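You operate a simulated robot arm through the tools that you are given. There is no shell and no other tool. Be economical: measure what you need, move in short steps, check, and stop when the job is done.

Carry out the task below with a simulated robot arm. There is one attempt and no reset: what you move stays moved.

Task
Put things in order on the middle of the stone top. At the end: the white jar (marked "COTTON") from the middle of the stone top stands where the blue shampoo bottle stood; the white tube from the middle of the stone top stands where the white glass pot stood; the blue shampoo bottle stands where the white tube stood; the white glass pot is on the grey coaster; whatever was shut is shut again. Leave all else as you found it, and nothing knocked over.
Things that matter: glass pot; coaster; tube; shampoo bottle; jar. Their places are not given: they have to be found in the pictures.

The check looks at the end state, three seconds after you hand in, the way a careful person would. Anything else that was tipped, shoved, dropped, spilled or broken makes it a failure.

Robot
A 7-joint arm with a two-finger parallel gripper, fixed in place. Base frame: the origin is at the foot of the arm, x ahead of it, y to its left, z up; the work surface is at about z = 0. Units: cm, degrees, N and s.
With the tool pointing down near the work surface it reaches from about 22 to 58 cm from the base axis. Its first joint turns from -66.0 to 66.0 degrees. Payload 2.5 kg.
The TCP is the grasp point between the finger pads, 2.3 cm short of the fingertips. In the tool frame z runs along the fingers and y along their closing line. The gripper opens to 9.4 cm. The fingers are 3.8 cm wide and 1 cm thick; the gripper's body (5.4 by 9.6 cm) begins 3.9 cm behind the TCP.
Orientation is that of the tool frame in the base frame, as a unit quaternion [x, y, z, w]. With the fingers straight down and closing along the base's y, the tool's x points along the base's -x, its y along +y and its z along -z.

Tools
- The arm moves only by the tool arm_command. Its argument "targets" is text: rows parted by semicolons, each of 7 numbers parted by spaces: the opening, from 0 (shut) to 1 (fully open), then the shift along the tool's x, y, z in mm, then the turn, a rotation vector about the tool's x, y, z in degrees. In form: fingers tx ty tz ax ay az; .... A call has 1 to 10 rows; each row shifts and turns the commanded pose from where the row before left it, along the tool's axes as they then stand. Each row takes 0.2 s and may step no farther than 5 cm and 8.6 degrees from the row before; otherwise, or with a gripper value out of range, the whole call is refused. A pose out of reach is approached as far as the arm can. The call stops where the force on the tool passes 40 N (or 10 N more than at its start, if that is more) or the arm is blocked; 0.2 s more then pass. Each finger travels about 10.8 cm/s and halts on what it meets, pressing with about 38 N; the grip force reading is that of the motor and also rises with nothing between the fingers. The clock runs only during rows and for 0.2 s after the last one: add rows that do not move to give the fingers time. It gives the time, the measured TCP pose, the force on the tool (base axes), the opening and the grip force at its end, in the units of the frame above (readings bear some noise).
- Cameras (640 x 400 px; columns grow to the right, rows downward): "scene" is fixed at [12.49, -41.15, 53.46]; the picture's right is [0.78, -0.63, 0.00], its down [-0.40, -0.50, -0.77] and it looks along [0.48, 0.60, -0.64] (base axes); focal length 367 px, centre (320, 200). "wrist" rides on the gripper at [-3.9, 0, -4.4] in the tool frame; the picture's right is [0.00, -1.00, 0.00], its down [0.97, 0.00, -0.24] and it looks along [0.24, 0.00, 0.97] (tool axes); focal length 218 px, centre (320, 200).
- capture(camera): a new picture of that camera. The clock stands still meanwhile.
- probe_pixels(camera, pixels): there is no depth. For up to 12 entries [column, row, z] of the newest picture of that camera ("zoom" is the newest enlarged one), the place [x, y] in the base frame at which the ray of that pixel passes the height z, good to about 0.3 cm. The clock stands still meanwhile.
- zoom(camera, box): a new picture of the part [left, top, right, bottom] of that camera's present view, enlarged. The clock stands still meanwhile.
- sign_off(): hands the job in; it is judged then, once.

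Go step by step. Measure first, check grasps and placings, and put right what went wrong. The budget is 80 turns and 46 pictures, counting those below and the enlarged ones. Unless the task says otherwise, let go and move clear before handing in, and close with one line.

The tools are called after "Request:" as name(argument=value, ...) on one line, values as JSON. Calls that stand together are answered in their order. arm_command: Moves the arm, as the interface text tells. Its arguments: {"type":"object","properties":{"targets":{"type":"string"}},"required":["targets"]} The other tools are called the same way: capture (camera) takes a picture; probe_pixels (camera, pixels) gives the place at which the rays of pixels pass given heights; zoom (camera, box) takes an enlarged picture of a part of a camera's view; sign_off () hands the job in.

At the start:

```text
t: 0.0
tool_pos: [36.39, -3.32, 23.28]
ee_rot: [0.001, 1.0, 0.0, 0.0]
ft_force: [0.5, 0.1, -0.4]
gripper_width: 9.41
grasp_force: 0.0
```

scene: 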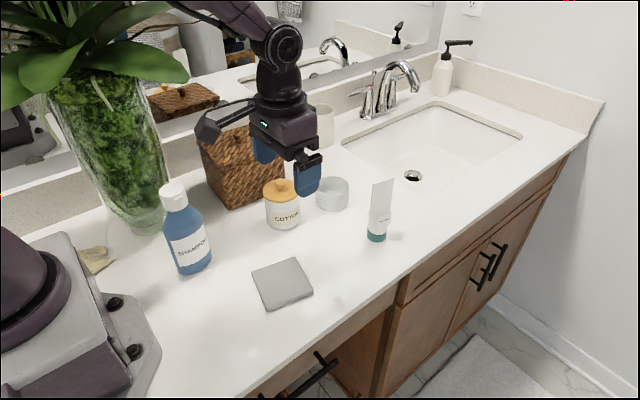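
wrist: 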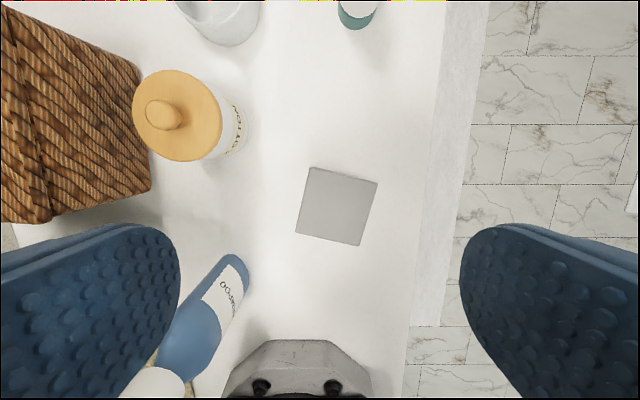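

The scene shows shampoo (~190,230), jar (~282,205), glass pot (~333,193), tube (~380,210), coaster (~282,284). I'll look closer and measure their base positions.

Request:
zoom(camera="scene", box=[140, 140, 420, 315])

Request:
probe_pixels(camera="scene", pixels=[[194, 268, 0], [283, 225, 0], [333, 207, 0], [376, 239, 0], [253, 273, 0], [296, 258, 0], [313, 292, 0], [269, 310, 0], [173, 190, 15], [281, 185, 8], [382, 182, 10], [333, 183, 5]])

Request:
probe_pixels(camera="wrist", pixels=[[165, 115, 8], [311, 167, 0.7], [378, 182, 0.7], [361, 246, 0.7], [295, 232, 0.7], [220, 45, 0], [357, 28, 0], [155, 385, 15], [235, 258, 0]])

```text
2.29 times, centred on (280, 228) of scene
```

zoom: 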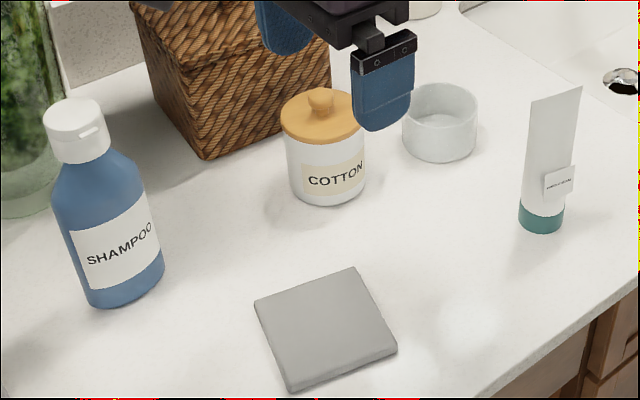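

```text
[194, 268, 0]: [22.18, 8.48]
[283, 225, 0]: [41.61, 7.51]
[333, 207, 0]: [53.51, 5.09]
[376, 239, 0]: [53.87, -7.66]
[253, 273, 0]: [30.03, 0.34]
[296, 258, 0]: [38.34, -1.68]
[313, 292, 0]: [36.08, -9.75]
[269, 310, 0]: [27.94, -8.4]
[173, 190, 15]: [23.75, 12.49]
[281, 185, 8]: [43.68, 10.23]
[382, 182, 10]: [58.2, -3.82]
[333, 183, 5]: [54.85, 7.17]
```

```text
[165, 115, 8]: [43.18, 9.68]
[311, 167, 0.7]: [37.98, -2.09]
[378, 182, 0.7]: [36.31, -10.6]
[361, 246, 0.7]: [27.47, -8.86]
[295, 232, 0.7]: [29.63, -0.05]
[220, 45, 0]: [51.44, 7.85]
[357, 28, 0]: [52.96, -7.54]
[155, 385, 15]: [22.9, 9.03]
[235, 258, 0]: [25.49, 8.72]
```

Rough map: bottle ≈(23,9.5, ~17 tall), jar ≈(43,9), pot ≈(54,6.5), tube ≈(54,-7.5), coaster centre ≈(32.9,-5.4). I'll move the wrist camera ahead for a better look at pot, tube and jar.

Request:
arm_command(targets="1 -35 10 0 0 0 0; 1 -35 10 0 0 0 0; 1 -35 10 0 0 0 0; 1 -20 5 0 0 0 0; 1 0 0 0 0 0 0; 1 0 0 0 0 0 0")

Request:
capture(camera="wrist")

Request:
capture(camera="scene")

```text
t: 1.4
tool_pos: [48.93, 0.09, 23.2]
ee_rot: [0.0, 1.0, 0.0, 0.002]
ft_force: [0.4, -0.1, 0.1]
gripper_width: 9.41
grasp_force: 0.1
```

```text
42 pictures are left
```

wrist: 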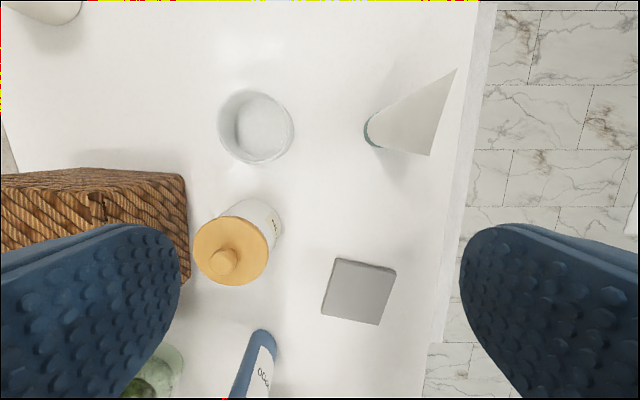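

```text
41 pictures are left
```

scene: 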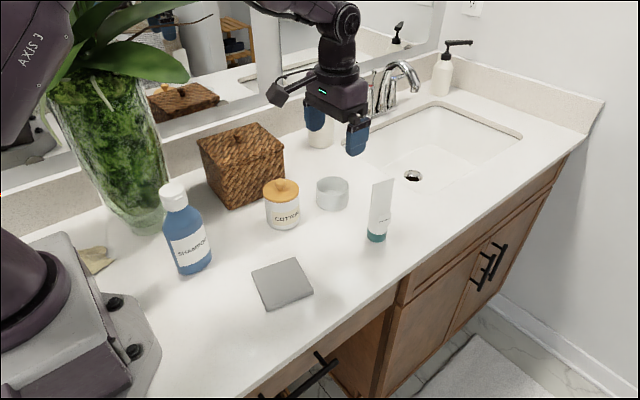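

The pot rim spans about x 218–294, y 90–160 in the wrist view; the tube's seam runs (456,68)–(430,156), base near (372,130). Zooming and probing for precise numbers.

Request:
zoom(camera="wrist", box=[170, 50, 490, 250])

Request:
zoom(camera="scene", box=[190, 120, 414, 260])

Request:
probe_pixels(camera="wrist", pixels=[[456, 68, 12], [430, 156, 12], [456, 68, 14], [430, 156, 14], [372, 130, 0], [218, 125, 5], [294, 125, 5], [187, 176, 12], [187, 282, 0], [186, 176, 0], [231, 250, 8], [257, 212, 0]])

```text
2.00 times, centred on (330, 150) of wrist
```

zoom: 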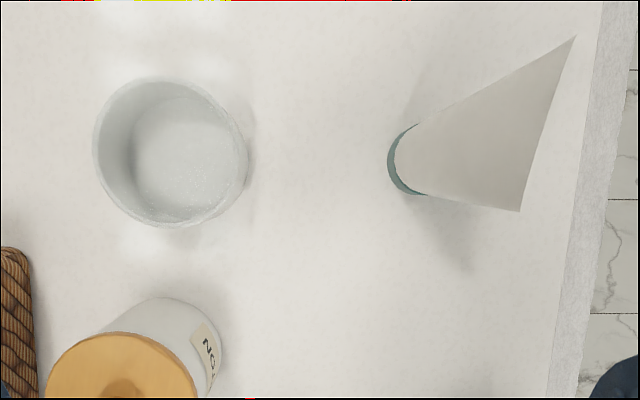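

```text
2.86 times, centred on (302, 190) of scene
```

zoom: 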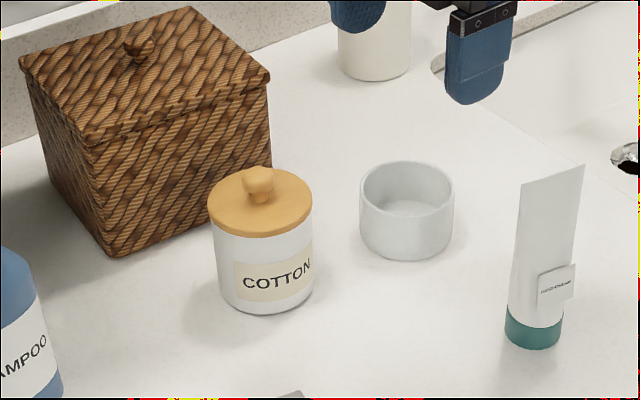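

```text
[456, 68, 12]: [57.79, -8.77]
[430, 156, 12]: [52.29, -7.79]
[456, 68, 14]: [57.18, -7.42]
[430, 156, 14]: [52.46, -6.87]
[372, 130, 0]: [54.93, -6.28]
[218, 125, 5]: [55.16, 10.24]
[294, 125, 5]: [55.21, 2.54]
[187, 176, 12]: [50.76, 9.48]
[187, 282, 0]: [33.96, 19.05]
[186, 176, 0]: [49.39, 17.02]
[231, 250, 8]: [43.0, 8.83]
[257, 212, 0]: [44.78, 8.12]
```

Next I probe base-ellipse centres from the scene zoom: jar (267,283), pot (406,231), tube (533,331), plus the tops.

Request:
probe_pixels(camera="zoom", pixels=[[267, 283, 0], [260, 203, 7], [260, 203, 8], [406, 231, 0], [407, 188, 4], [407, 188, 5], [361, 188, 4.5], [453, 188, 4.5], [533, 331, 0], [522, 183, 12], [585, 166, 12], [115, 257, 0]])

Request:
probe_pixels(camera="wrist", pixels=[[255, 125, 4], [255, 125, 5], [374, 130, 0], [374, 130, 3]])

```text
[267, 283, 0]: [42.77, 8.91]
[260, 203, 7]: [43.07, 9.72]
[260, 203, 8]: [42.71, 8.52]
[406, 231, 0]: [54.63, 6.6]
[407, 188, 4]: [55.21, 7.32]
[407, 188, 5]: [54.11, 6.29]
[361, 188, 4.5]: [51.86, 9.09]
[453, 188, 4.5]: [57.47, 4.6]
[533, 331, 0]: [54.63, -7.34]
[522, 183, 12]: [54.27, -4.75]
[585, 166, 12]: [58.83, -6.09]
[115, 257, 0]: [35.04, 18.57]
```

```text
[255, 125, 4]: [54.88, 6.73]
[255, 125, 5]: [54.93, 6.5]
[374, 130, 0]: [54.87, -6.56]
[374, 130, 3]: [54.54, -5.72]
```

Pot ≈(54.7,6.55), Ø7.2, 4.7 tall; jar ≈(42.75,8.75), ~9.5 tall; tube ≈(54.65,-7.25), 14 tall with seam along x; coaster ≈(32.9,-5.4). Start with the pot: move above it at z≈10.

Request:
arm_command(targets="1 -10 16 30 0 0 0; 1 -10 16 30 0 0 0; 1 -10 16 30 0 0 0; 1 -14 16 30 0 0 0; 1 -13 0 10 0 0 0; 1 0 0 0 0 0 0; 1 0 0 0 0 0 0")

Request:
capture(camera="wrist")

```text
t: 3.0
tool_pos: [54.62, 6.79, 10.23]
ee_rot: [-0.001, 1.0, 0.0, 0.001]
ft_force: [0.9, 0.6, 0.2]
gripper_width: 9.41
grasp_force: 0.1
```

```text
38 pictures are left
```

wrist: 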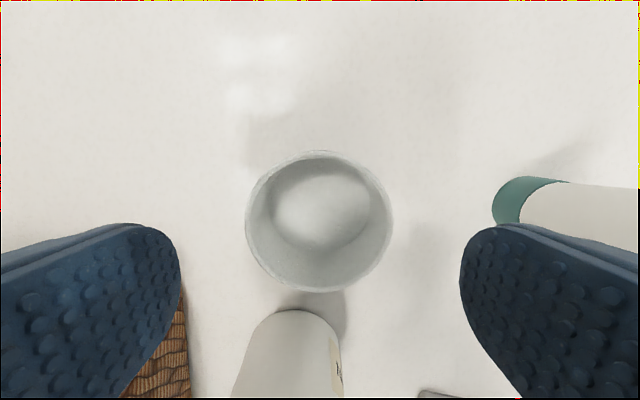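

The pot is centred in the wrist view (rim 245–393, rows 150–292). Check its x with a probe.

Request:
probe_pixels(camera="wrist", pixels=[[319, 222, 4.7], [319, 292, 4.7], [319, 151, 4.7], [245, 222, 4.7], [393, 222, 4.7], [518, 205, 0], [493, 210, 0], [505, 222, 0]])

```text
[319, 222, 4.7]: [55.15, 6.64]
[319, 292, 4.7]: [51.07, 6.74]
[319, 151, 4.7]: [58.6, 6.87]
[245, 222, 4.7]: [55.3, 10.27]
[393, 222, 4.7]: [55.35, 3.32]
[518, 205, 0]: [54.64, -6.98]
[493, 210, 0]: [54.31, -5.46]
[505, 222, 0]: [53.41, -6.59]
```

Pot centre ≈(54.85,6.75). Descend to z≈3.2 and close.

Request:
arm_command(targets="1 -2 0 25 0 0 0; 1 0 0 25 0 0 0; 1 0 0 20 0 0 0; 1 0 0 0 0 0 0; 0.6 0 0 0 0 0 0; 0.6 0 0 0 0 0 0; 0.6 0 0 0 0 0 0; 0.6 0 0 0 0 0 0")

```text
t: 4.8
tool_pos: [54.98, 6.63, 3.04]
ee_rot: [0.001, 1.0, 0.0, 0.001]
ft_force: [0.7, 0.2, 0.2]
gripper_width: 6.96
grasp_force: 37.8
```

Grip at 6.96 cm, 37.8 N: the pot is held. Lift and carry it toward the coaster.

Request:
arm_command(targets="0.6 0 0 30 0 0 0")

```text
t: 5.1
tool_pos: [55.33, 6.74, 2.97]
ee_rot: [0.001, 1.0, 0.002, 0.006]
ft_force: [0.0, 0.0, 3.4]
gripper_width: 6.94
grasp_force: 38.5
stopped in row 1: the force on the tool passed its limit (the readings are from after the stop); the commanded pose is now the measured one
```

I moved the wrong way (tool +z is down); it stopped at once with no harm visible. Lift with negative tz and look.

Request:
arm_command(targets="0.6 0 0 -10 0 0 0; 0.6 0 0 -30 0 0 0; 0.6 0 0 -30 0 0 0; 0.6 0 0 -30 0 0 0; 0.6 0 0 0 0 0 0")

Request:
capture(camera="wrist")

Request:
capture(camera="scene")

```text
t: 6.3
tool_pos: [55.35, 6.87, 12.82]
ee_rot: [0.0, 1.0, 0.001, 0.005]
ft_force: [0.0, -0.3, -1.8]
gripper_width: 6.97
grasp_force: 38.2
```

```text
37 pictures are left
```

wrist: 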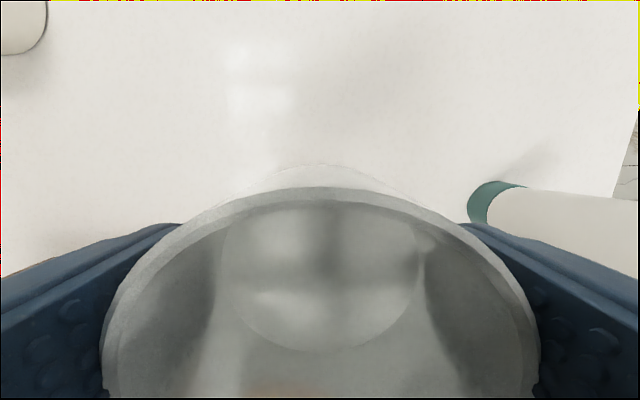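

```text
36 pictures are left
```

scene: 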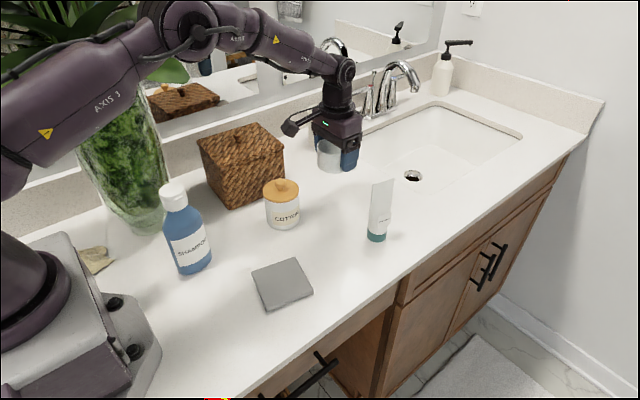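

The pot is level and held, nothing else moved. Carry it over the coaster and check its offset.

Request:
probe_pixels(camera="wrist", pixels=[[320, 187, 14.5], [320, 187, 14.3]])

Request:
arm_command(targets="0.6 20 -40 0 0 0 0; 0.6 35 -35 0 0 0 0; 0.6 43 -16 0 0 0 0; 0.6 43 -16 0 0 0 0; 0.6 43 -16 0 0 0 0; 0.6 41 0 0 0 0 0; 0.6 0 0 0 0 0 0; 0.6 0 0 0 0 0 0")

Request:
capture(camera="scene")

```text
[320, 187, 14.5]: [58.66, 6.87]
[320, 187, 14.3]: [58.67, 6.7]
```

```text
t: 8.1
tool_pos: [32.32, -5.29, 12.43]
ee_rot: [0.0, 1.0, 0.001, 0.006]
ft_force: [-0.5, 0.0, -1.8]
gripper_width: 6.95
grasp_force: 37.9
```

```text
35 pictures are left
```

scene: 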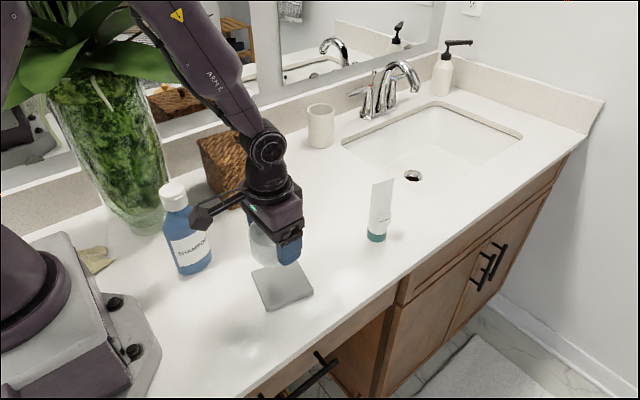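

Pot hangs about level; TCP needs +0.7 cm in x. Descend to just above the coaster.

Request:
arm_command(targets="0.6 -7 -1 30 0 0 0; 0.6 0 0 30 0 0 0; 0.6 0 0 17 0 0 0; 0.6 0 0 0 0 0 0")

Request:
zoom(camera="scene", box=[210, 205, 370, 305])

```text
t: 9.1
tool_pos: [33.5, -5.7, 4.86]
ee_rot: [0.0, 1.0, 0.001, 0.006]
ft_force: [0.4, 0.7, -2.1]
gripper_width: 6.98
grasp_force: 38.2
```

```text
4.00 times, centred on (290, 255) of scene
```

zoom: 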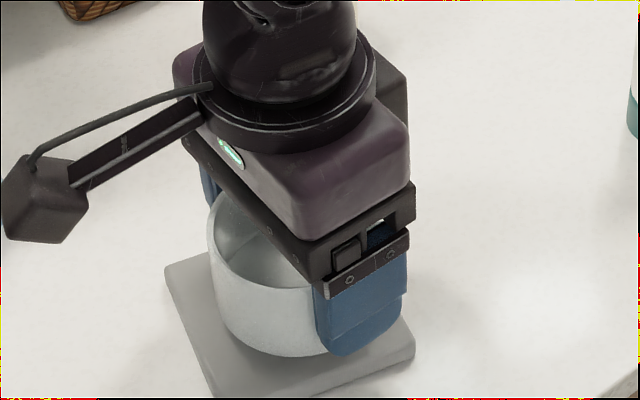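

The pot is over the coaster's centre (base centre ~(285,318) vs coaster (290,311) once lowered). Lower in small steps until contact.

Request:
arm_command(targets="0.6 0 0 3 0 0 0; 0.6 0 0 3 0 0 0; 0.6 0 0 2 0 0 0; 0.6 0 0 1 0 0 0; 0.6 0 0 0 0 0 0")

```text
t: 10.3
tool_pos: [33.48, -5.75, 4.0]
ee_rot: [0.0, 1.0, 0.0, 0.007]
ft_force: [-3.8, -0.7, 21.3]
gripper_width: 6.93
grasp_force: 38.3
```

Contact at z≈4.0 (21 N up). Ease 1 mm and open.

Request:
arm_command(targets="0.6 0 0 -1 0 0 0; 1 0 0 0 0 0 0; 1 0 0 0 0 0 0; 1 0 0 -10 0 0 0; 1 0 0 -30 0 0 0; 1 0 0 -40 0 0 0; 1 0 0 -50 0 0 0; 1 0 0 0 0 0 0")

Request:
capture(camera="wrist")

Request:
zoom(camera="scene", box=[130, 165, 402, 335])

```text
t: 12.1
tool_pos: [33.17, -5.78, 17.18]
ee_rot: [0.0, 1.0, 0.001, 0.006]
ft_force: [-0.5, -0.7, -0.2]
gripper_width: 9.41
grasp_force: 0.0
```

```text
33 pictures are left
```

wrist: 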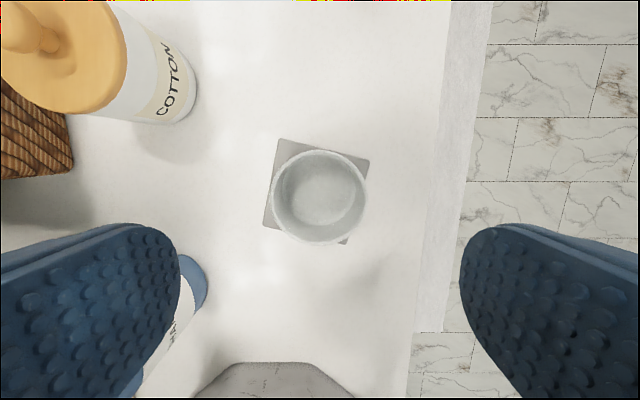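

```text
2.35 times, centred on (266, 250) of scene
```

zoom: 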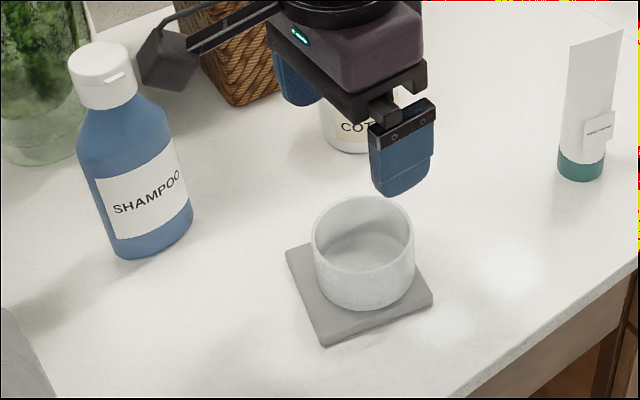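

The pot sits on the coaster, fully supported. Now the tube: travel above it (z≈19) and turn ~8° to align with its seam.

Request:
arm_command(targets="1 -20 0 -18 0 0 0; 1 -40 -4 0 0 0.7 0; 1 -40 -4 0 0 0 0; 1 -40 -4 0 0 0 0; 1 -40 -4 0 0 0 0; 1 -30 0 0 0 0 0; 1 0 0 0 0 0 8; 1 0 0 0 0 0 0; 1 0 0 0 0 0 0")

Request:
capture(camera="wrist")

```text
t: 14.1
tool_pos: [54.5, -7.41, 19.18]
ee_rot: [0.069, 0.998, 0.001, -0.001]
ft_force: [0.2, -0.2, 0.1]
gripper_width: 9.4
grasp_force: 0.1
```

```text
31 pictures are left
```

wrist: 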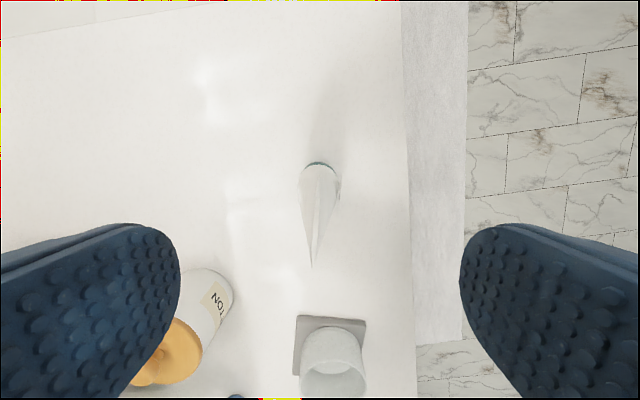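

The tube is seen end-on near (318,215); zoom to get the seam line.

Request:
zoom(camera="wrist", box=[240, 140, 400, 290])

```text
2.67 times, centred on (320, 215) of wrist
```

zoom: 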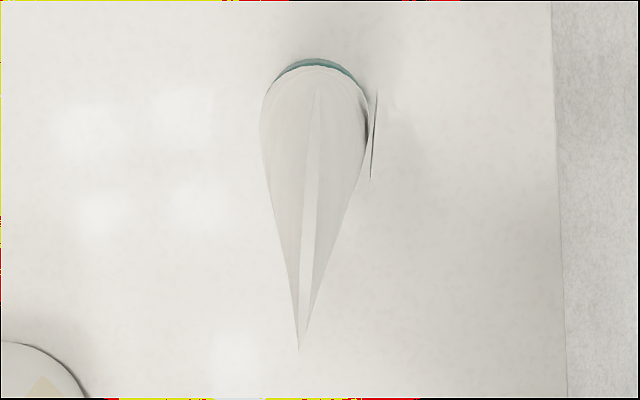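

Seam tilts another ~4° in the tool frame and its centre sits ~0.35 cm ahead and 0.15 cm left. Correct, then descend to z≈11.

Request:
arm_command(targets="1 -3 1.5 0 0 0 4.5; 1 0 0 30 0 0 0; 1 0 0 30 0 0 0; 1 0 0 20 0 0 0; 1 0 0 0 0 0 0; 1 0 0 0 0 0 0")

Request:
zoom(camera="scene", box=[300, 110, 460, 260])

Request:
capture(camera="wrist")

```text
t: 15.5
tool_pos: [54.82, -7.23, 10.95]
ee_rot: [0.109, 0.994, 0.001, -0.001]
ft_force: [0.5, -0.3, -0.3]
gripper_width: 9.38
grasp_force: 0.1
```

```text
2.67 times, centred on (380, 185) of scene
```

zoom: 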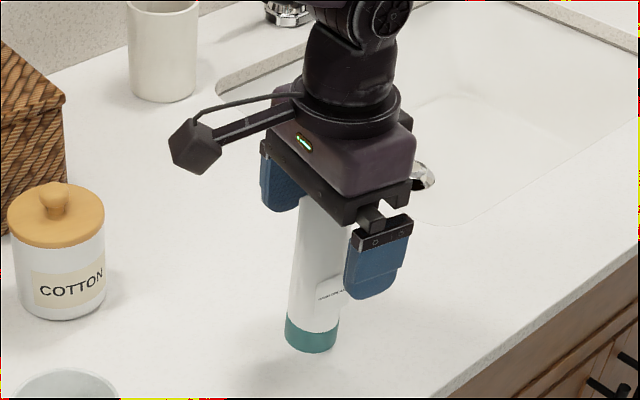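

```text
28 pictures are left
```

wrist: 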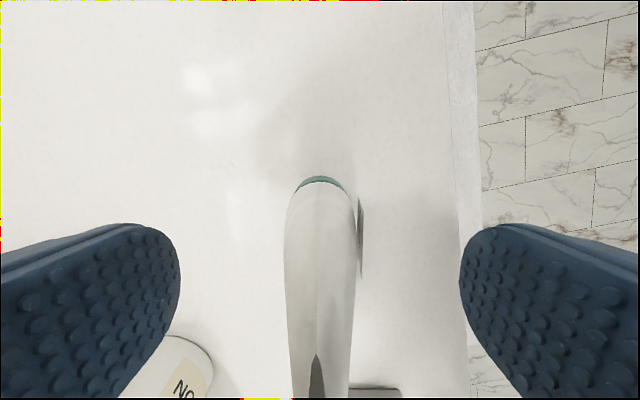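

The tube is centred between the fingers (col ~319). Close.

Request:
arm_command(targets="0.5 0 0 0 0 0 0; 0.35 0 0 0 0 0 0; 0.25 0 0 0 0 0 0; 0.1 0 0 0 0 0 0; 0 0 0 0 0 0 0; 0 0 0 0 0 0 0")

Request:
zoom(camera="scene", box=[300, 110, 460, 260])

```text
t: 16.9
tool_pos: [54.74, -7.28, 10.94]
ee_rot: [0.109, 0.994, 0.0, 0.0]
ft_force: [0.6, 0.4, 1.0]
gripper_width: 1.88
grasp_force: 38.4
```

```text
2.67 times, centred on (380, 185) of scene
```

zoom: 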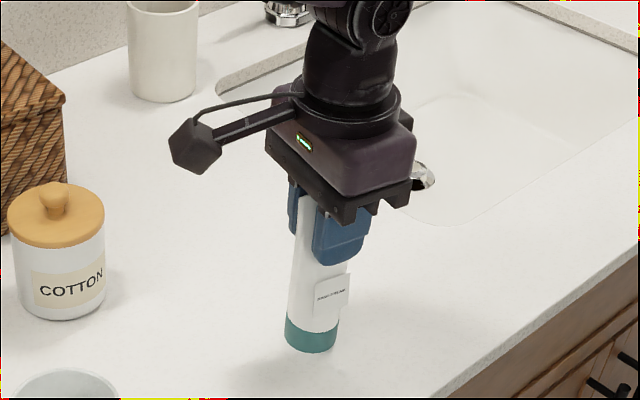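

Gripped at 1.88 cm, tube upright. Lift 3 cm and carry 14 cm in +y to the pot's old place.

Request:
arm_command(targets="0 0 0 -10 0 0 0; 0 0 0 -20 0 0 0; 0 8 34 0 0 0 0; 0 8 34 0 0 0 0; 0 7 34 0 0 0 0; 0 6.4 34.9 0 0 0 0; 0 0 0 0 0 0 0; 0 0 0 0 0 0 0; 0 0 0 0 0 0 0")

Request:
zoom(camera="scene", box=[240, 80, 432, 260])

```text
t: 18.9
tool_pos: [55.0, 6.89, 14.05]
ee_rot: [0.11, 0.994, 0.0, -0.001]
ft_force: [0.8, 0.3, -1.8]
gripper_width: 1.87
grasp_force: 38.2
```

```text
2.22 times, centred on (336, 170) of scene
```

zoom: 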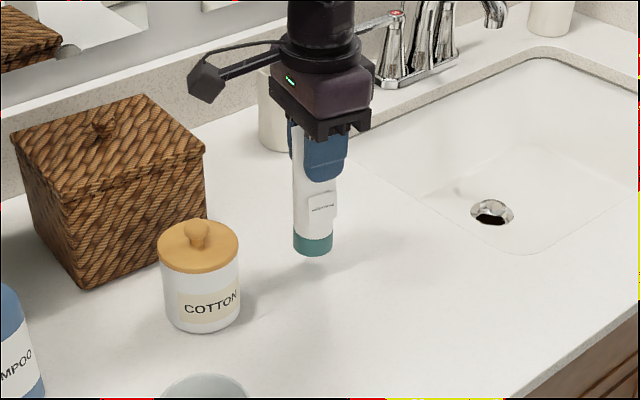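

The tube hangs upright above the pot's old spot. Lower to just above, then in millimetres.

Request:
arm_command(targets="0 0 0 15 0 0 0; 0 0 0 12 0 0 0; 0 0 0 1 0 0 0; 0 0 0 1 0 0 0; 0 0 0 1 0 0 0; 0 0 0 0 0 0 0")

```text
t: 20.3
tool_pos: [54.62, 6.82, 10.98]
ee_rot: [0.109, 0.994, 0.0, 0.0]
ft_force: [0.6, -0.1, -0.6]
gripper_width: 1.86
grasp_force: 37.8
```

Force went from -1.8 to -0.6 N: nearly in contact. One more millimetre.

Request:
arm_command(targets="0 0 0 0.7 0 0 0; 0 0 0 0 0 0 0")

Request:
zoom(camera="scene", box=[280, 120, 400, 220])

```text
t: 20.9
tool_pos: [54.69, 6.96, 11.0]
ee_rot: [0.108, 0.994, 0.0, 0.0]
ft_force: [-2.7, -1.7, 8.1]
gripper_width: 1.84
grasp_force: 38.3
```

```text
4.00 times, centred on (340, 170) of scene
```

zoom: 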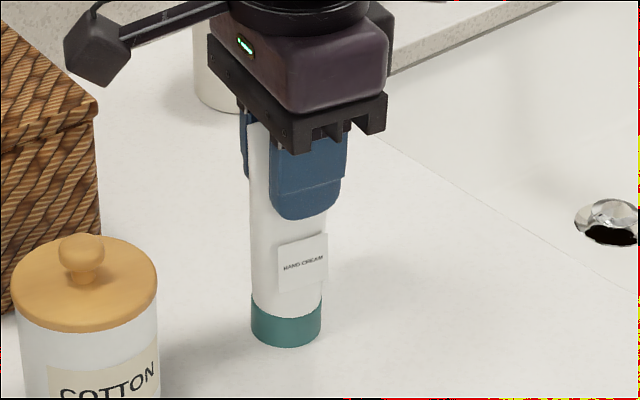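

Standing, 8 N contact. Open slowly and rise straight up.

Request:
arm_command(targets="0.25 0 0 0 0 0 0; 0.4 0 0 0 0 0 0; 0.6 0 0 0 0 0 0; 0.6 0 0 0 0 0 0; 0.6 0 0 -15 0 0 0; 0.6 0 0 -30 0 0 0; 0.6 0 0 -35 0 0 0; 0.6 0 0 0 0 0 0")

Request:
zoom(camera="scene", box=[130, 110, 450, 310])

```text
t: 22.7
tool_pos: [54.86, 7.0, 19.11]
ee_rot: [0.108, 0.994, 0.001, -0.001]
ft_force: [0.0, 0.6, -0.8]
gripper_width: 5.64
grasp_force: 0.2
```

```text
2.00 times, centred on (290, 210) of scene
```

zoom: 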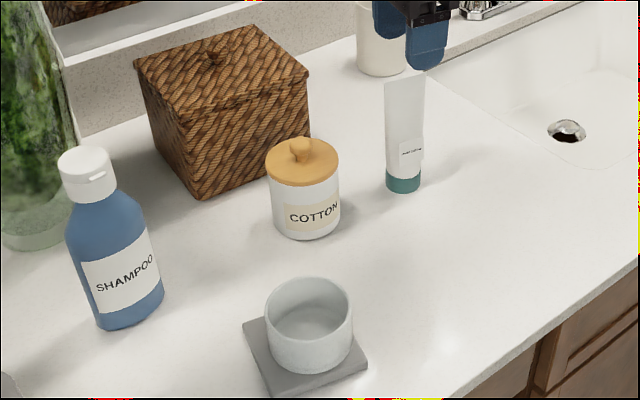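

Tube stands well. Now measure the bottle: base centre near zoom (131,309), cap top near (85,157).

Request:
probe_pixels(camera="zoom", pixels=[[131, 309, 0], [131, 328, 0], [85, 158, 16], [85, 158, 17], [85, 158, 18], [58, 165, 17], [112, 160, 17], [35, 250, 0], [70, 235, 0]])

Request:
zoom(camera="scene", box=[80, 160, 240, 290])

```text
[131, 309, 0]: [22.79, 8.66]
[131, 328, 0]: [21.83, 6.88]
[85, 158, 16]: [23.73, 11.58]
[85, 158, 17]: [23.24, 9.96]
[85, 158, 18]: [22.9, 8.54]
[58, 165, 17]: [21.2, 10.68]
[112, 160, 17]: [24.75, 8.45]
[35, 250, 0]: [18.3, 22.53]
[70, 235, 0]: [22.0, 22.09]
```

```text
3.08 times, centred on (160, 225) of scene
```

zoom: 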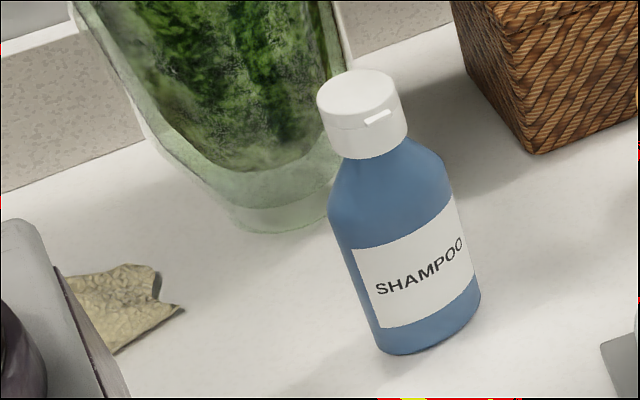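

Bottle centre ≈(23,9.2), cap ≈Ø4.3, top ≈17.4. Before moving in I check where the plant's leaves hang.

Request:
probe_pixels(camera="scene", pixels=[[188, 75, 30], [188, 75, 35], [188, 75, 40], [130, 75, 35], [130, 75, 40], [50, 85, 35], [50, 85, 40], [140, 225, 0], [52, 110, 25], [52, 110, 30], [150, 110, 25], [152, 120, 20]])

Request:
capture(camera="scene")

```text
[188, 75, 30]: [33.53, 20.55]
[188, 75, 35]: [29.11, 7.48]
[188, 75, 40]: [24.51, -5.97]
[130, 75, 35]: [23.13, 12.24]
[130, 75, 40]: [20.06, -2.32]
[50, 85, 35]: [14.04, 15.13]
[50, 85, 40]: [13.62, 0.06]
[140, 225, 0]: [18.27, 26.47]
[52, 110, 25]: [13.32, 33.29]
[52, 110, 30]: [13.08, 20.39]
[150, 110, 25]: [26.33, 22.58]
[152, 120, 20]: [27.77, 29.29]
```

```text
22 pictures are left
```

scene: 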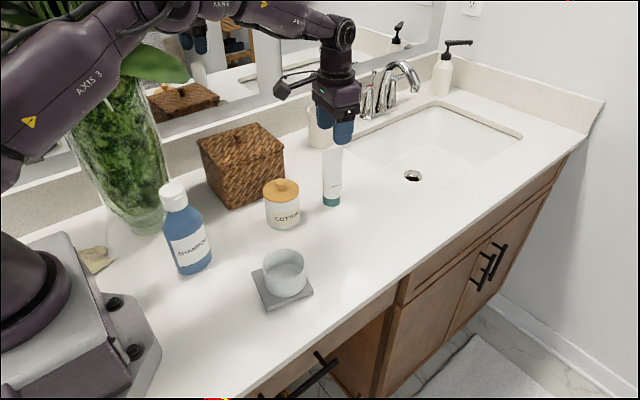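

Leaves are around y≈20, z≈30, clear of the path. Rise, turn back square, and travel at z≈22 toward the bottle, stopping short at x≈32.

Request:
arm_command(targets="0.75 0 0 -15 0 0 -6.2; 0.75 0 0 -15 0 0 -6.2; 0.75 45 3 0 0 0 0; 0.75 45 3 0 0 0 0; 0.75 45 3 0 0 0 0; 0.75 45 3 0 0 0 0; 0.75 45 3 0 0 0 0; 0.75 0 0 0 0 0 0; 0.75 0 0 0 0 0 0")

Request:
capture(camera="wrist")

```text
t: 24.7
tool_pos: [31.9, 7.79, 22.11]
ee_rot: [0.001, 1.0, 0.001, -0.001]
ft_force: [0.2, 0.2, 0.8]
gripper_width: 7.04
grasp_force: 0.1
```

```text
21 pictures are left
```

wrist: 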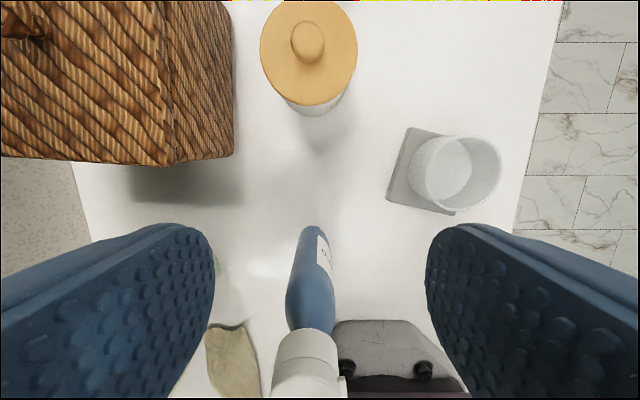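

The bottle cap is at about (305,365) of the wrist view. Probe cap edges and jar, then continue.

Request:
probe_pixels(camera="wrist", pixels=[[272, 375, 17.4], [347, 375, 17.4], [310, 364, 17.4], [305, 330, 14.5], [262, 45, 7.8], [357, 45, 7.8], [308, 5, 7.8], [308, 105, 7.0], [233, 155, 12], [222, 265, 0]])

Request:
arm_command(targets="0.75 40 3 0 0 0 0; 0.75 40 3 0 0 0 0; 0.75 8 6 0 0 0 0; 0.75 0 0 0 0 0 0; 0.75 0 0 0 0 0 0")

Request:
capture(camera="wrist")

Request:
capture(camera="scene")

```text
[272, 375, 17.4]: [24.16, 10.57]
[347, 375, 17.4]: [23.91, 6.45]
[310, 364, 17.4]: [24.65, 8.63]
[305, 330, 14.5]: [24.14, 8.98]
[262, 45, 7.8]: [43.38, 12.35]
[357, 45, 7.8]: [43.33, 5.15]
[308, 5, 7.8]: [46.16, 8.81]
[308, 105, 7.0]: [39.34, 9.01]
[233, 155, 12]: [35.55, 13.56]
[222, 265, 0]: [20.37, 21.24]
```

```text
t: 25.9
tool_pos: [23.36, 9.36, 22.02]
ee_rot: [0.001, 1.0, 0.0, 0.0]
ft_force: [-0.1, -0.5, -0.2]
gripper_width: 7.03
grasp_force: 0.1
```

```text
20 pictures are left
```

wrist: 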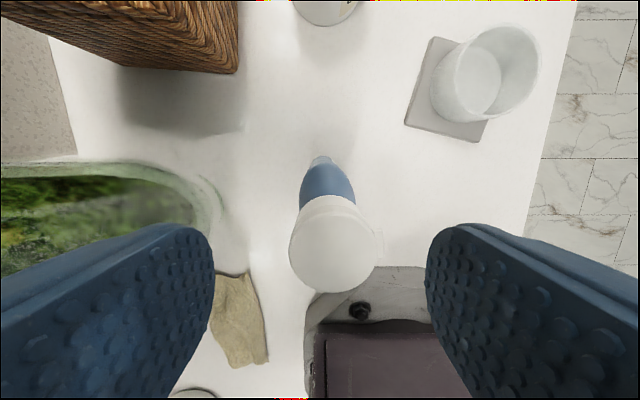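

```text
19 pictures are left
```

scene: 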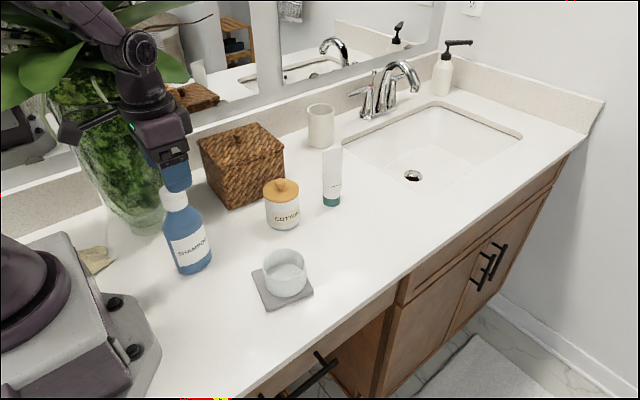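

The cap centre comes out at ≈(22.85,8.8), with its flip tab pointing to -y (px 380,243). I'll turn the gripper -50° so the pads miss the tab, and recentre.

Request:
arm_command(targets="0.75 5 -5.5 0 0 0 0; 0.75 0 0 0 0 0 -8.3; 0.75 0 0 0 0 0 -8.3; 0.75 0 0 0 0 0 -8.4; 0.75 0 0 0 0 0 -8.3; 0.75 0 0 0 0 0 -8.3; 0.75 0 0 0 0 0 -8.4; 0.75 0 0 0 0 0 0; 0.75 0 0 0 0 0 0")

Request:
capture(camera="wrist")

```text
t: 27.9
tool_pos: [22.96, 8.92, 22.0]
ee_rot: [-0.423, 0.906, 0.001, 0.0]
ft_force: [0.2, -1.3, 0.4]
gripper_width: 7.04
grasp_force: 0.0
```

```text
18 pictures are left
```

wrist: 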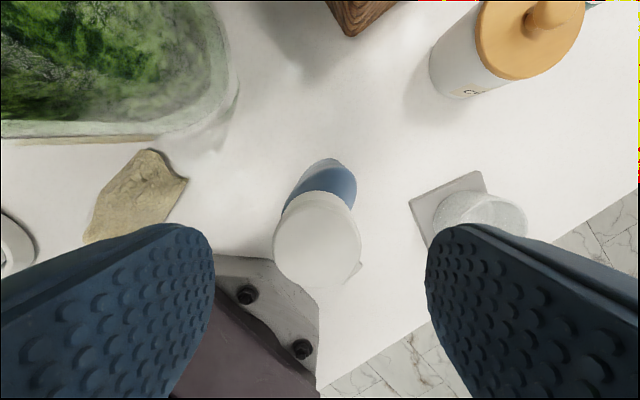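

Cap centred near (317,243) but the tab (355,272) is only ~33° off the closing line. Turn 16° more and shift 3 mm, then descend to z≈16.6.

Request:
arm_command(targets="0.75 3 1 0 0 0 0; 0.75 0 0 0 0 0 -8.2; 0.75 0 0 0 0 0 -8.2; 0.75 0 0 15 0 0 0; 0.75 0 0 15 0 0 0; 0.75 0 0 0 0 0 0; 0.75 0 0 0 0 0 0")

Request:
capture(camera="wrist")

Request:
zoom(camera="scene", box=[50, 80, 242, 290])

```text
t: 29.5
tool_pos: [22.7, 8.67, 18.89]
ee_rot: [-0.547, 0.837, 0.001, -0.001]
ft_force: [0.2, 0.3, -0.5]
gripper_width: 7.07
grasp_force: 0.0
```

```text
17 pictures are left
```

wrist: 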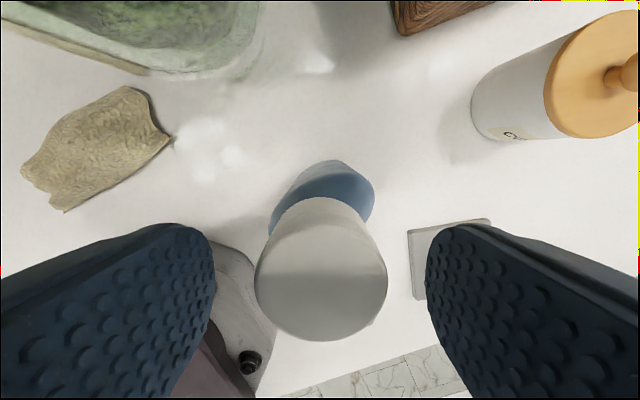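

```text
1.90 times, centred on (146, 185) of scene
```

zoom: 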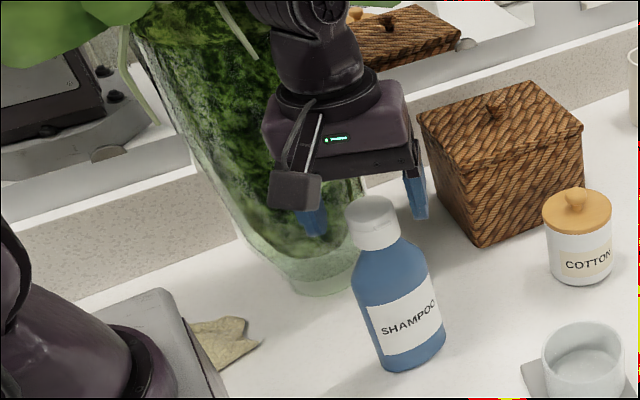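

Cap is centred (321,283), radius ≈2 cm, tab off at ~45° below. Descend 2.2 cm to z≈16.7 and close.

Request:
arm_command(targets="0.75 2 0 11 0 0 0; 0.75 0 0 11 0 0 0; 0.6 0 0 0 0 0 0; 0.5 0 0 0 0 0 0; 0.42 0 0 0 0 0 0; 0.36 0 0 0 0 0 0; 0.36 0 0 0 0 0 0")

Request:
zoom(camera="scene", box=[110, 100, 240, 290])

```text
t: 31.1
tool_pos: [22.62, 8.34, 16.8]
ee_rot: [-0.547, 0.837, 0.001, -0.001]
ft_force: [-0.4, 0.3, 0.1]
gripper_width: 3.85
grasp_force: 38.1
```

```text
2.11 times, centred on (175, 195) of scene
```

zoom: 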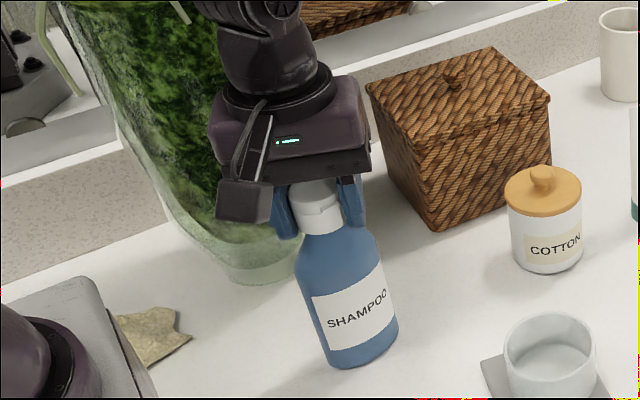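

Cap held at 3.85 cm, bottle upright. Lift gently and check.

Request:
arm_command(targets="0.3 0 0 -5 0 0 0; 0.3 0 0 -10 0 0 0; 0.3 0 0 -15 0 0 0; 0.3 0 0 -15 0 0 0; 0.3 0 0 0 0 0 0")

Request:
zoom(camera="scene", box=[110, 80, 240, 290])

```text
t: 32.3
tool_pos: [22.49, 8.52, 21.32]
ee_rot: [-0.547, 0.837, 0.001, -0.001]
ft_force: [-0.1, 0.4, -5.5]
gripper_width: 3.85
grasp_force: 37.7
```

```text
1.90 times, centred on (175, 185) of scene
```

zoom: 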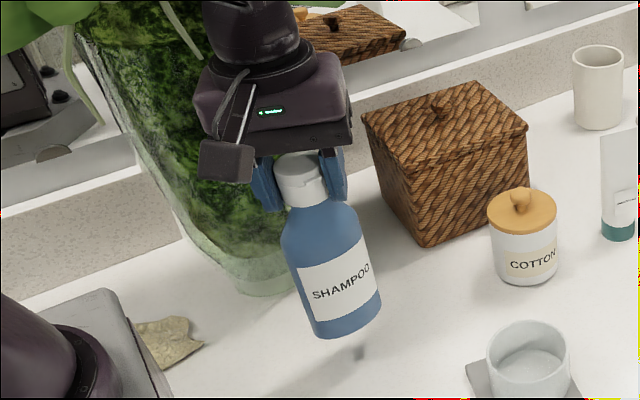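

The 0.55 kg bottle hangs straight. Carry it along the clear diagonal to the tube's old place.

Request:
arm_command(targets="0.3 1 -20 0 0 0 0; 0.3 1.5 -32 0 0 0 0; 0.3 1.5 -38 0 0 0 0; 0.3 1.5 -38 0 0 0 0; 0.3 1.5 -38 0 0 0 0; 0.3 1.5 -38 0 0 0 0; 0.3 1.5 -38 0 0 0 0; 0.3 1.5 -38 0 0 0 0; 0.3 1.5 -34 0 0 0 0; 0.3 1.4 -28 0 0 0 0")

Request:
arm_command(targets="0.3 1 -14 0 0 0 0; 0.3 0 0 0 0 0 0; 0.3 0 0 0 0 0 0")

Request:
capture(camera="scene")

```text
t: 34.5
tool_pos: [53.29, -6.66, 21.22]
ee_rot: [-0.547, 0.837, 0.001, -0.001]
ft_force: [-0.5, 0.3, -4.6]
gripper_width: 3.85
grasp_force: 37.8
```

```text
t: 35.3
tool_pos: [54.49, -7.36, 21.28]
ee_rot: [-0.546, 0.838, 0.001, 0.0]
ft_force: [0.3, 0.5, -5.2]
gripper_width: 3.86
grasp_force: 38.2
```

```text
13 pictures are left
```

scene: 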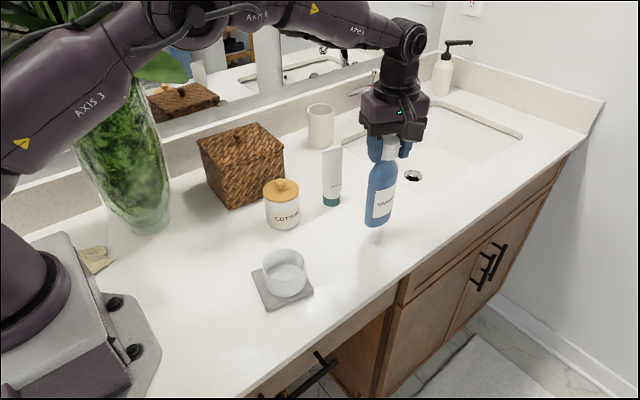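

Positioned at (54.5,-7.35). Lower 4.2 cm, then in small steps.

Request:
arm_command(targets="0.3 -0.5 0 15 0 0 0; 0.3 0 0 15 0 0 0; 0.3 0 0 11 0 0 0; 0.3 0 0 1 0 0 0; 0.3 0 0 1 0 0 0; 0.3 0 0 1 0 0 0; 0.3 0 0 0 0 0 0")

```text
t: 36.9
tool_pos: [54.59, -7.2, 16.8]
ee_rot: [-0.546, 0.838, 0.002, -0.001]
ft_force: [0.9, 0.4, -4.6]
gripper_width: 3.85
grasp_force: 37.7
```

Still carrying the full weight; continue by single millimetres.

Request:
arm_command(targets="0.3 0 0 0.8 0 0 0; 0.3 0 0 0.4 0 0 0; 0.3 0 0 0 0 0 0")

```text
t: 37.7
tool_pos: [54.65, -7.07, 16.75]
ee_rot: [-0.547, 0.837, 0.002, 0.0]
ft_force: [-1.6, 0.8, 2.7]
gripper_width: 3.84
grasp_force: 37.8
```

Contact (+2.7 N). Open slowly and rise.

Request:
arm_command(targets="0.45 0 0 0 0 0 0; 0.55 0 0 0 0 0 0; 0.75 0 0 0 0 0 0; 0.75 0 0 0 0 0 0; 0.75 0 0 -10 0 0 0; 0.75 0 0 -30 0 0 0; 0.75 0 0 -15 0 0 0; 0.75 0 0 0 0 0 0")

Request:
zoom(camera="scene", box=[230, 110, 470, 310])

```text
t: 39.5
tool_pos: [54.51, -7.16, 22.21]
ee_rot: [-0.547, 0.837, 0.0, 0.0]
ft_force: [-0.2, 0.1, 0.1]
gripper_width: 7.07
grasp_force: 0.1
```

```text
2.00 times, centred on (350, 210) of scene
```

zoom: 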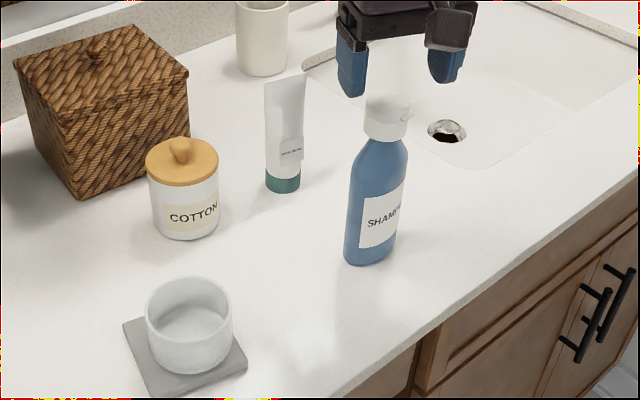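

Bottle stands at the tube's old place. Turn the gripper back square (+66°), then move above the jar.

Request:
arm_command(targets="0.9 0 0 0 0 0 8.3; 0.9 0 0 0 0 0 8.3; 0.9 0 0 0 0 0 8.3; 0.9 0 0 0 0 0 8.3; 0.9 0 0 0 0 0 8.3; 0.9 0 0 0 0 0 8.3; 0.9 0 0 0 0 0 8.3; 0.9 0 0 0 0 0 8.2; 1 0 0 0 0 0 0")

Request:
arm_command(targets="1 29 40 0 0 0 0; 1 29 40 0 0 0 0; 1 29 40 10 0 0 0; 1 29 40 20 0 0 0; 1 0 0 20 0 0 0; 1 0 0 0 0 0 0; 1 0 0 0 0 0 0")

Request:
capture(camera="wrist")

```text
t: 41.5
tool_pos: [54.7, -7.04, 22.21]
ee_rot: [0.002, 1.0, 0.001, -0.001]
ft_force: [-0.3, -0.2, 0.0]
gripper_width: 9.37
grasp_force: 0.1
```

```text
refused: row 3 steps farther than a row can; nothing moved
```

```text
11 pictures are left
```

wrist: 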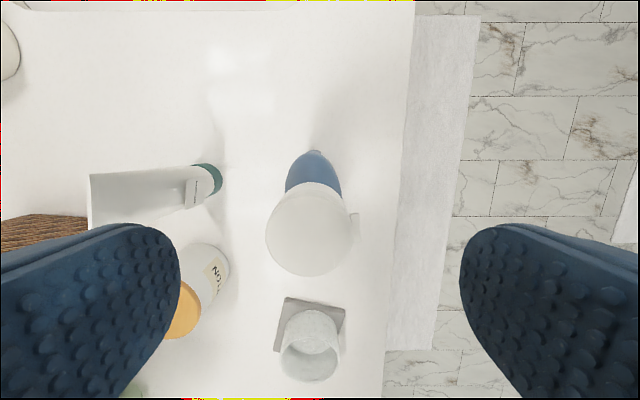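

Row too long; redo with smaller steps. Bottle is fine.

Request:
arm_command(targets="1 24 32 0 0 0 0; 1 24 32 0 0 0 0; 1 24 32 0 0 0 0; 1 24 32 0 0 0 0; 1 21 30 0 0 0 0; 1 0 0 35 0 0 0; 1 0 0 35 0 0 0; 1 0 0 0 0 0 0; 1 0 0 0 0 0 0")

Request:
capture(camera="wrist")

```text
t: 43.5
tool_pos: [42.98, 8.66, 15.13]
ee_rot: [0.0, 1.0, 0.001, 0.0]
ft_force: [0.6, 0.3, 0.0]
gripper_width: 9.41
grasp_force: 0.1
```

```text
10 pictures are left
```

wrist: 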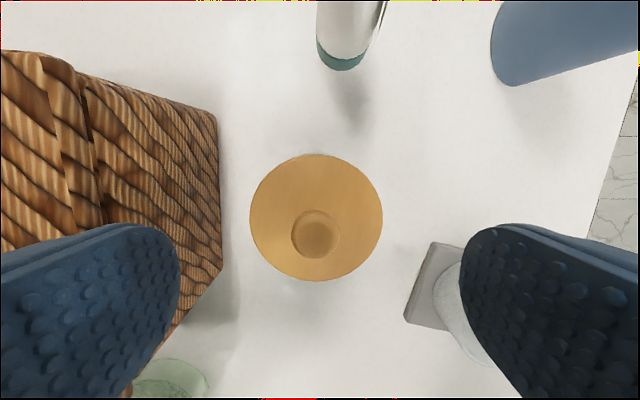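

Lid centre is at (315.5,217), Ø≈7.5, slightly wider than the body, knob top ≈10. Centre by 2.5 mm, descend to z≈6.8 and grip, then lift just 4 mm to see what comes along.

Request:
arm_command(targets="1 0 2.5 30 0 0 0; 1 0 0 30 0 0 0; 1 0 0 15 0 0 0; 1 0 0 8 0 0 0; 0.85 0 0 0 0 0 0; 0.7 0 0 0 0 0 0; 0.7 0 0 0 0 0 0; 0.7 0 0 0 0 0 0")

Request:
arm_command(targets="0.7 0 0 -4 0 0 0; 0.7 0 0 0 0 0 0; 0.7 0 0 0 0 0 0")

Request:
zoom(camera="scene", box=[230, 150, 340, 240])

```text
t: 45.3
tool_pos: [42.82, 9.07, 6.85]
ee_rot: [0.0, 1.0, 0.0, -0.001]
ft_force: [0.2, -0.5, -0.1]
gripper_width: 7.2
grasp_force: 37.9
```

```text
t: 46.1
tool_pos: [42.77, 9.02, 7.3]
ee_rot: [0.0, 1.0, 0.0, -0.001]
ft_force: [0.6, 0.1, -2.0]
gripper_width: 7.2
grasp_force: 38.3
```

```text
4.44 times, centred on (285, 195) of scene
```

zoom: 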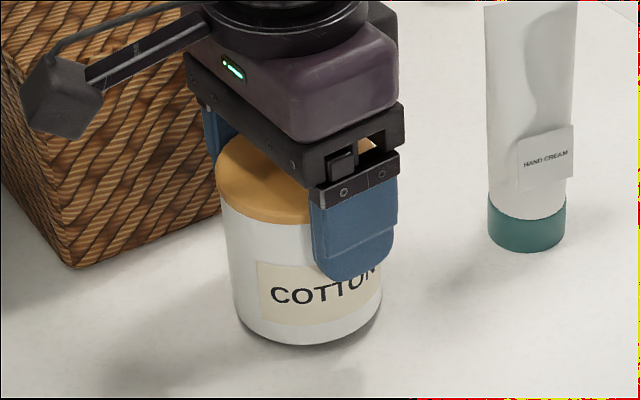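

The lid looks flush with the jar and 2 N hangs on the tool, so jar and lid seem to come together. Lift 1.5 cm more to confirm.

Request:
arm_command(targets="0.7 0 0 -5 0 0 0; 0.7 0 0 -10 0 0 0; 0.7 0 0 0 0 0 0; 0.7 0 0 0 0 0 0")

Request:
zoom(camera="scene", box=[230, 150, 340, 240])

```text
t: 47.1
tool_pos: [42.78, 9.0, 8.92]
ee_rot: [-0.001, 1.0, 0.0, -0.001]
ft_force: [-0.8, -0.2, -2.6]
gripper_width: 7.17
grasp_force: 37.8
```

```text
4.44 times, centred on (285, 195) of scene
```

zoom: 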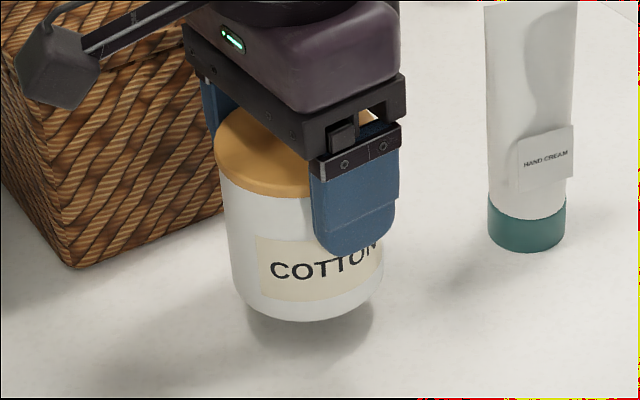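

Jar and lid lift together. Turn to the -66° orientation used before (keeps the side box away from the robot's foot), then carry toward the bottle's old place.

Request:
arm_command(targets="0.7 0 0 0 0 0 -8.3; 0.7 0 0 0 0 0 -8.3; 0.7 0 0 0 0 0 -8.3; 0.7 0 0 0 0 0 -8.3; 0.7 0 0 0 0 0 -8.3; 0.7 0 0 0 0 0 -8.3; 0.7 0 0 0 0 0 -8.3; 0.7 0 0 0 0 0 -8.3; 0.7 0 0 0 0 0 0")

Request:
arm_command(targets="0.7 10 22 0 0 0 0; 0.7 16 34 0 0 0 0; 0.7 16 34 0 0 0 0; 0.7 16 34 0 0 0 0; 0.7 0 0 0 0 0 0; 0.7 0 0 0 0 0 0")

Request:
capture(camera="scene")

```text
t: 49.1
tool_pos: [42.84, 8.96, 8.84]
ee_rot: [-0.548, 0.836, 0.001, -0.001]
ft_force: [0.2, -0.8, -2.0]
gripper_width: 7.21
grasp_force: 38.4
```

```text
t: 50.5
tool_pos: [29.33, 8.76, 8.73]
ee_rot: [-0.547, 0.837, 0.001, -0.001]
ft_force: [-0.4, -0.3, -2.4]
gripper_width: 7.17
grasp_force: 37.7
```

```text
7 pictures are left
```

scene: 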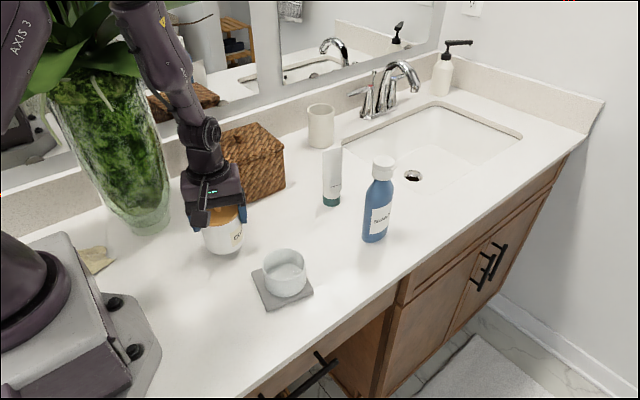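

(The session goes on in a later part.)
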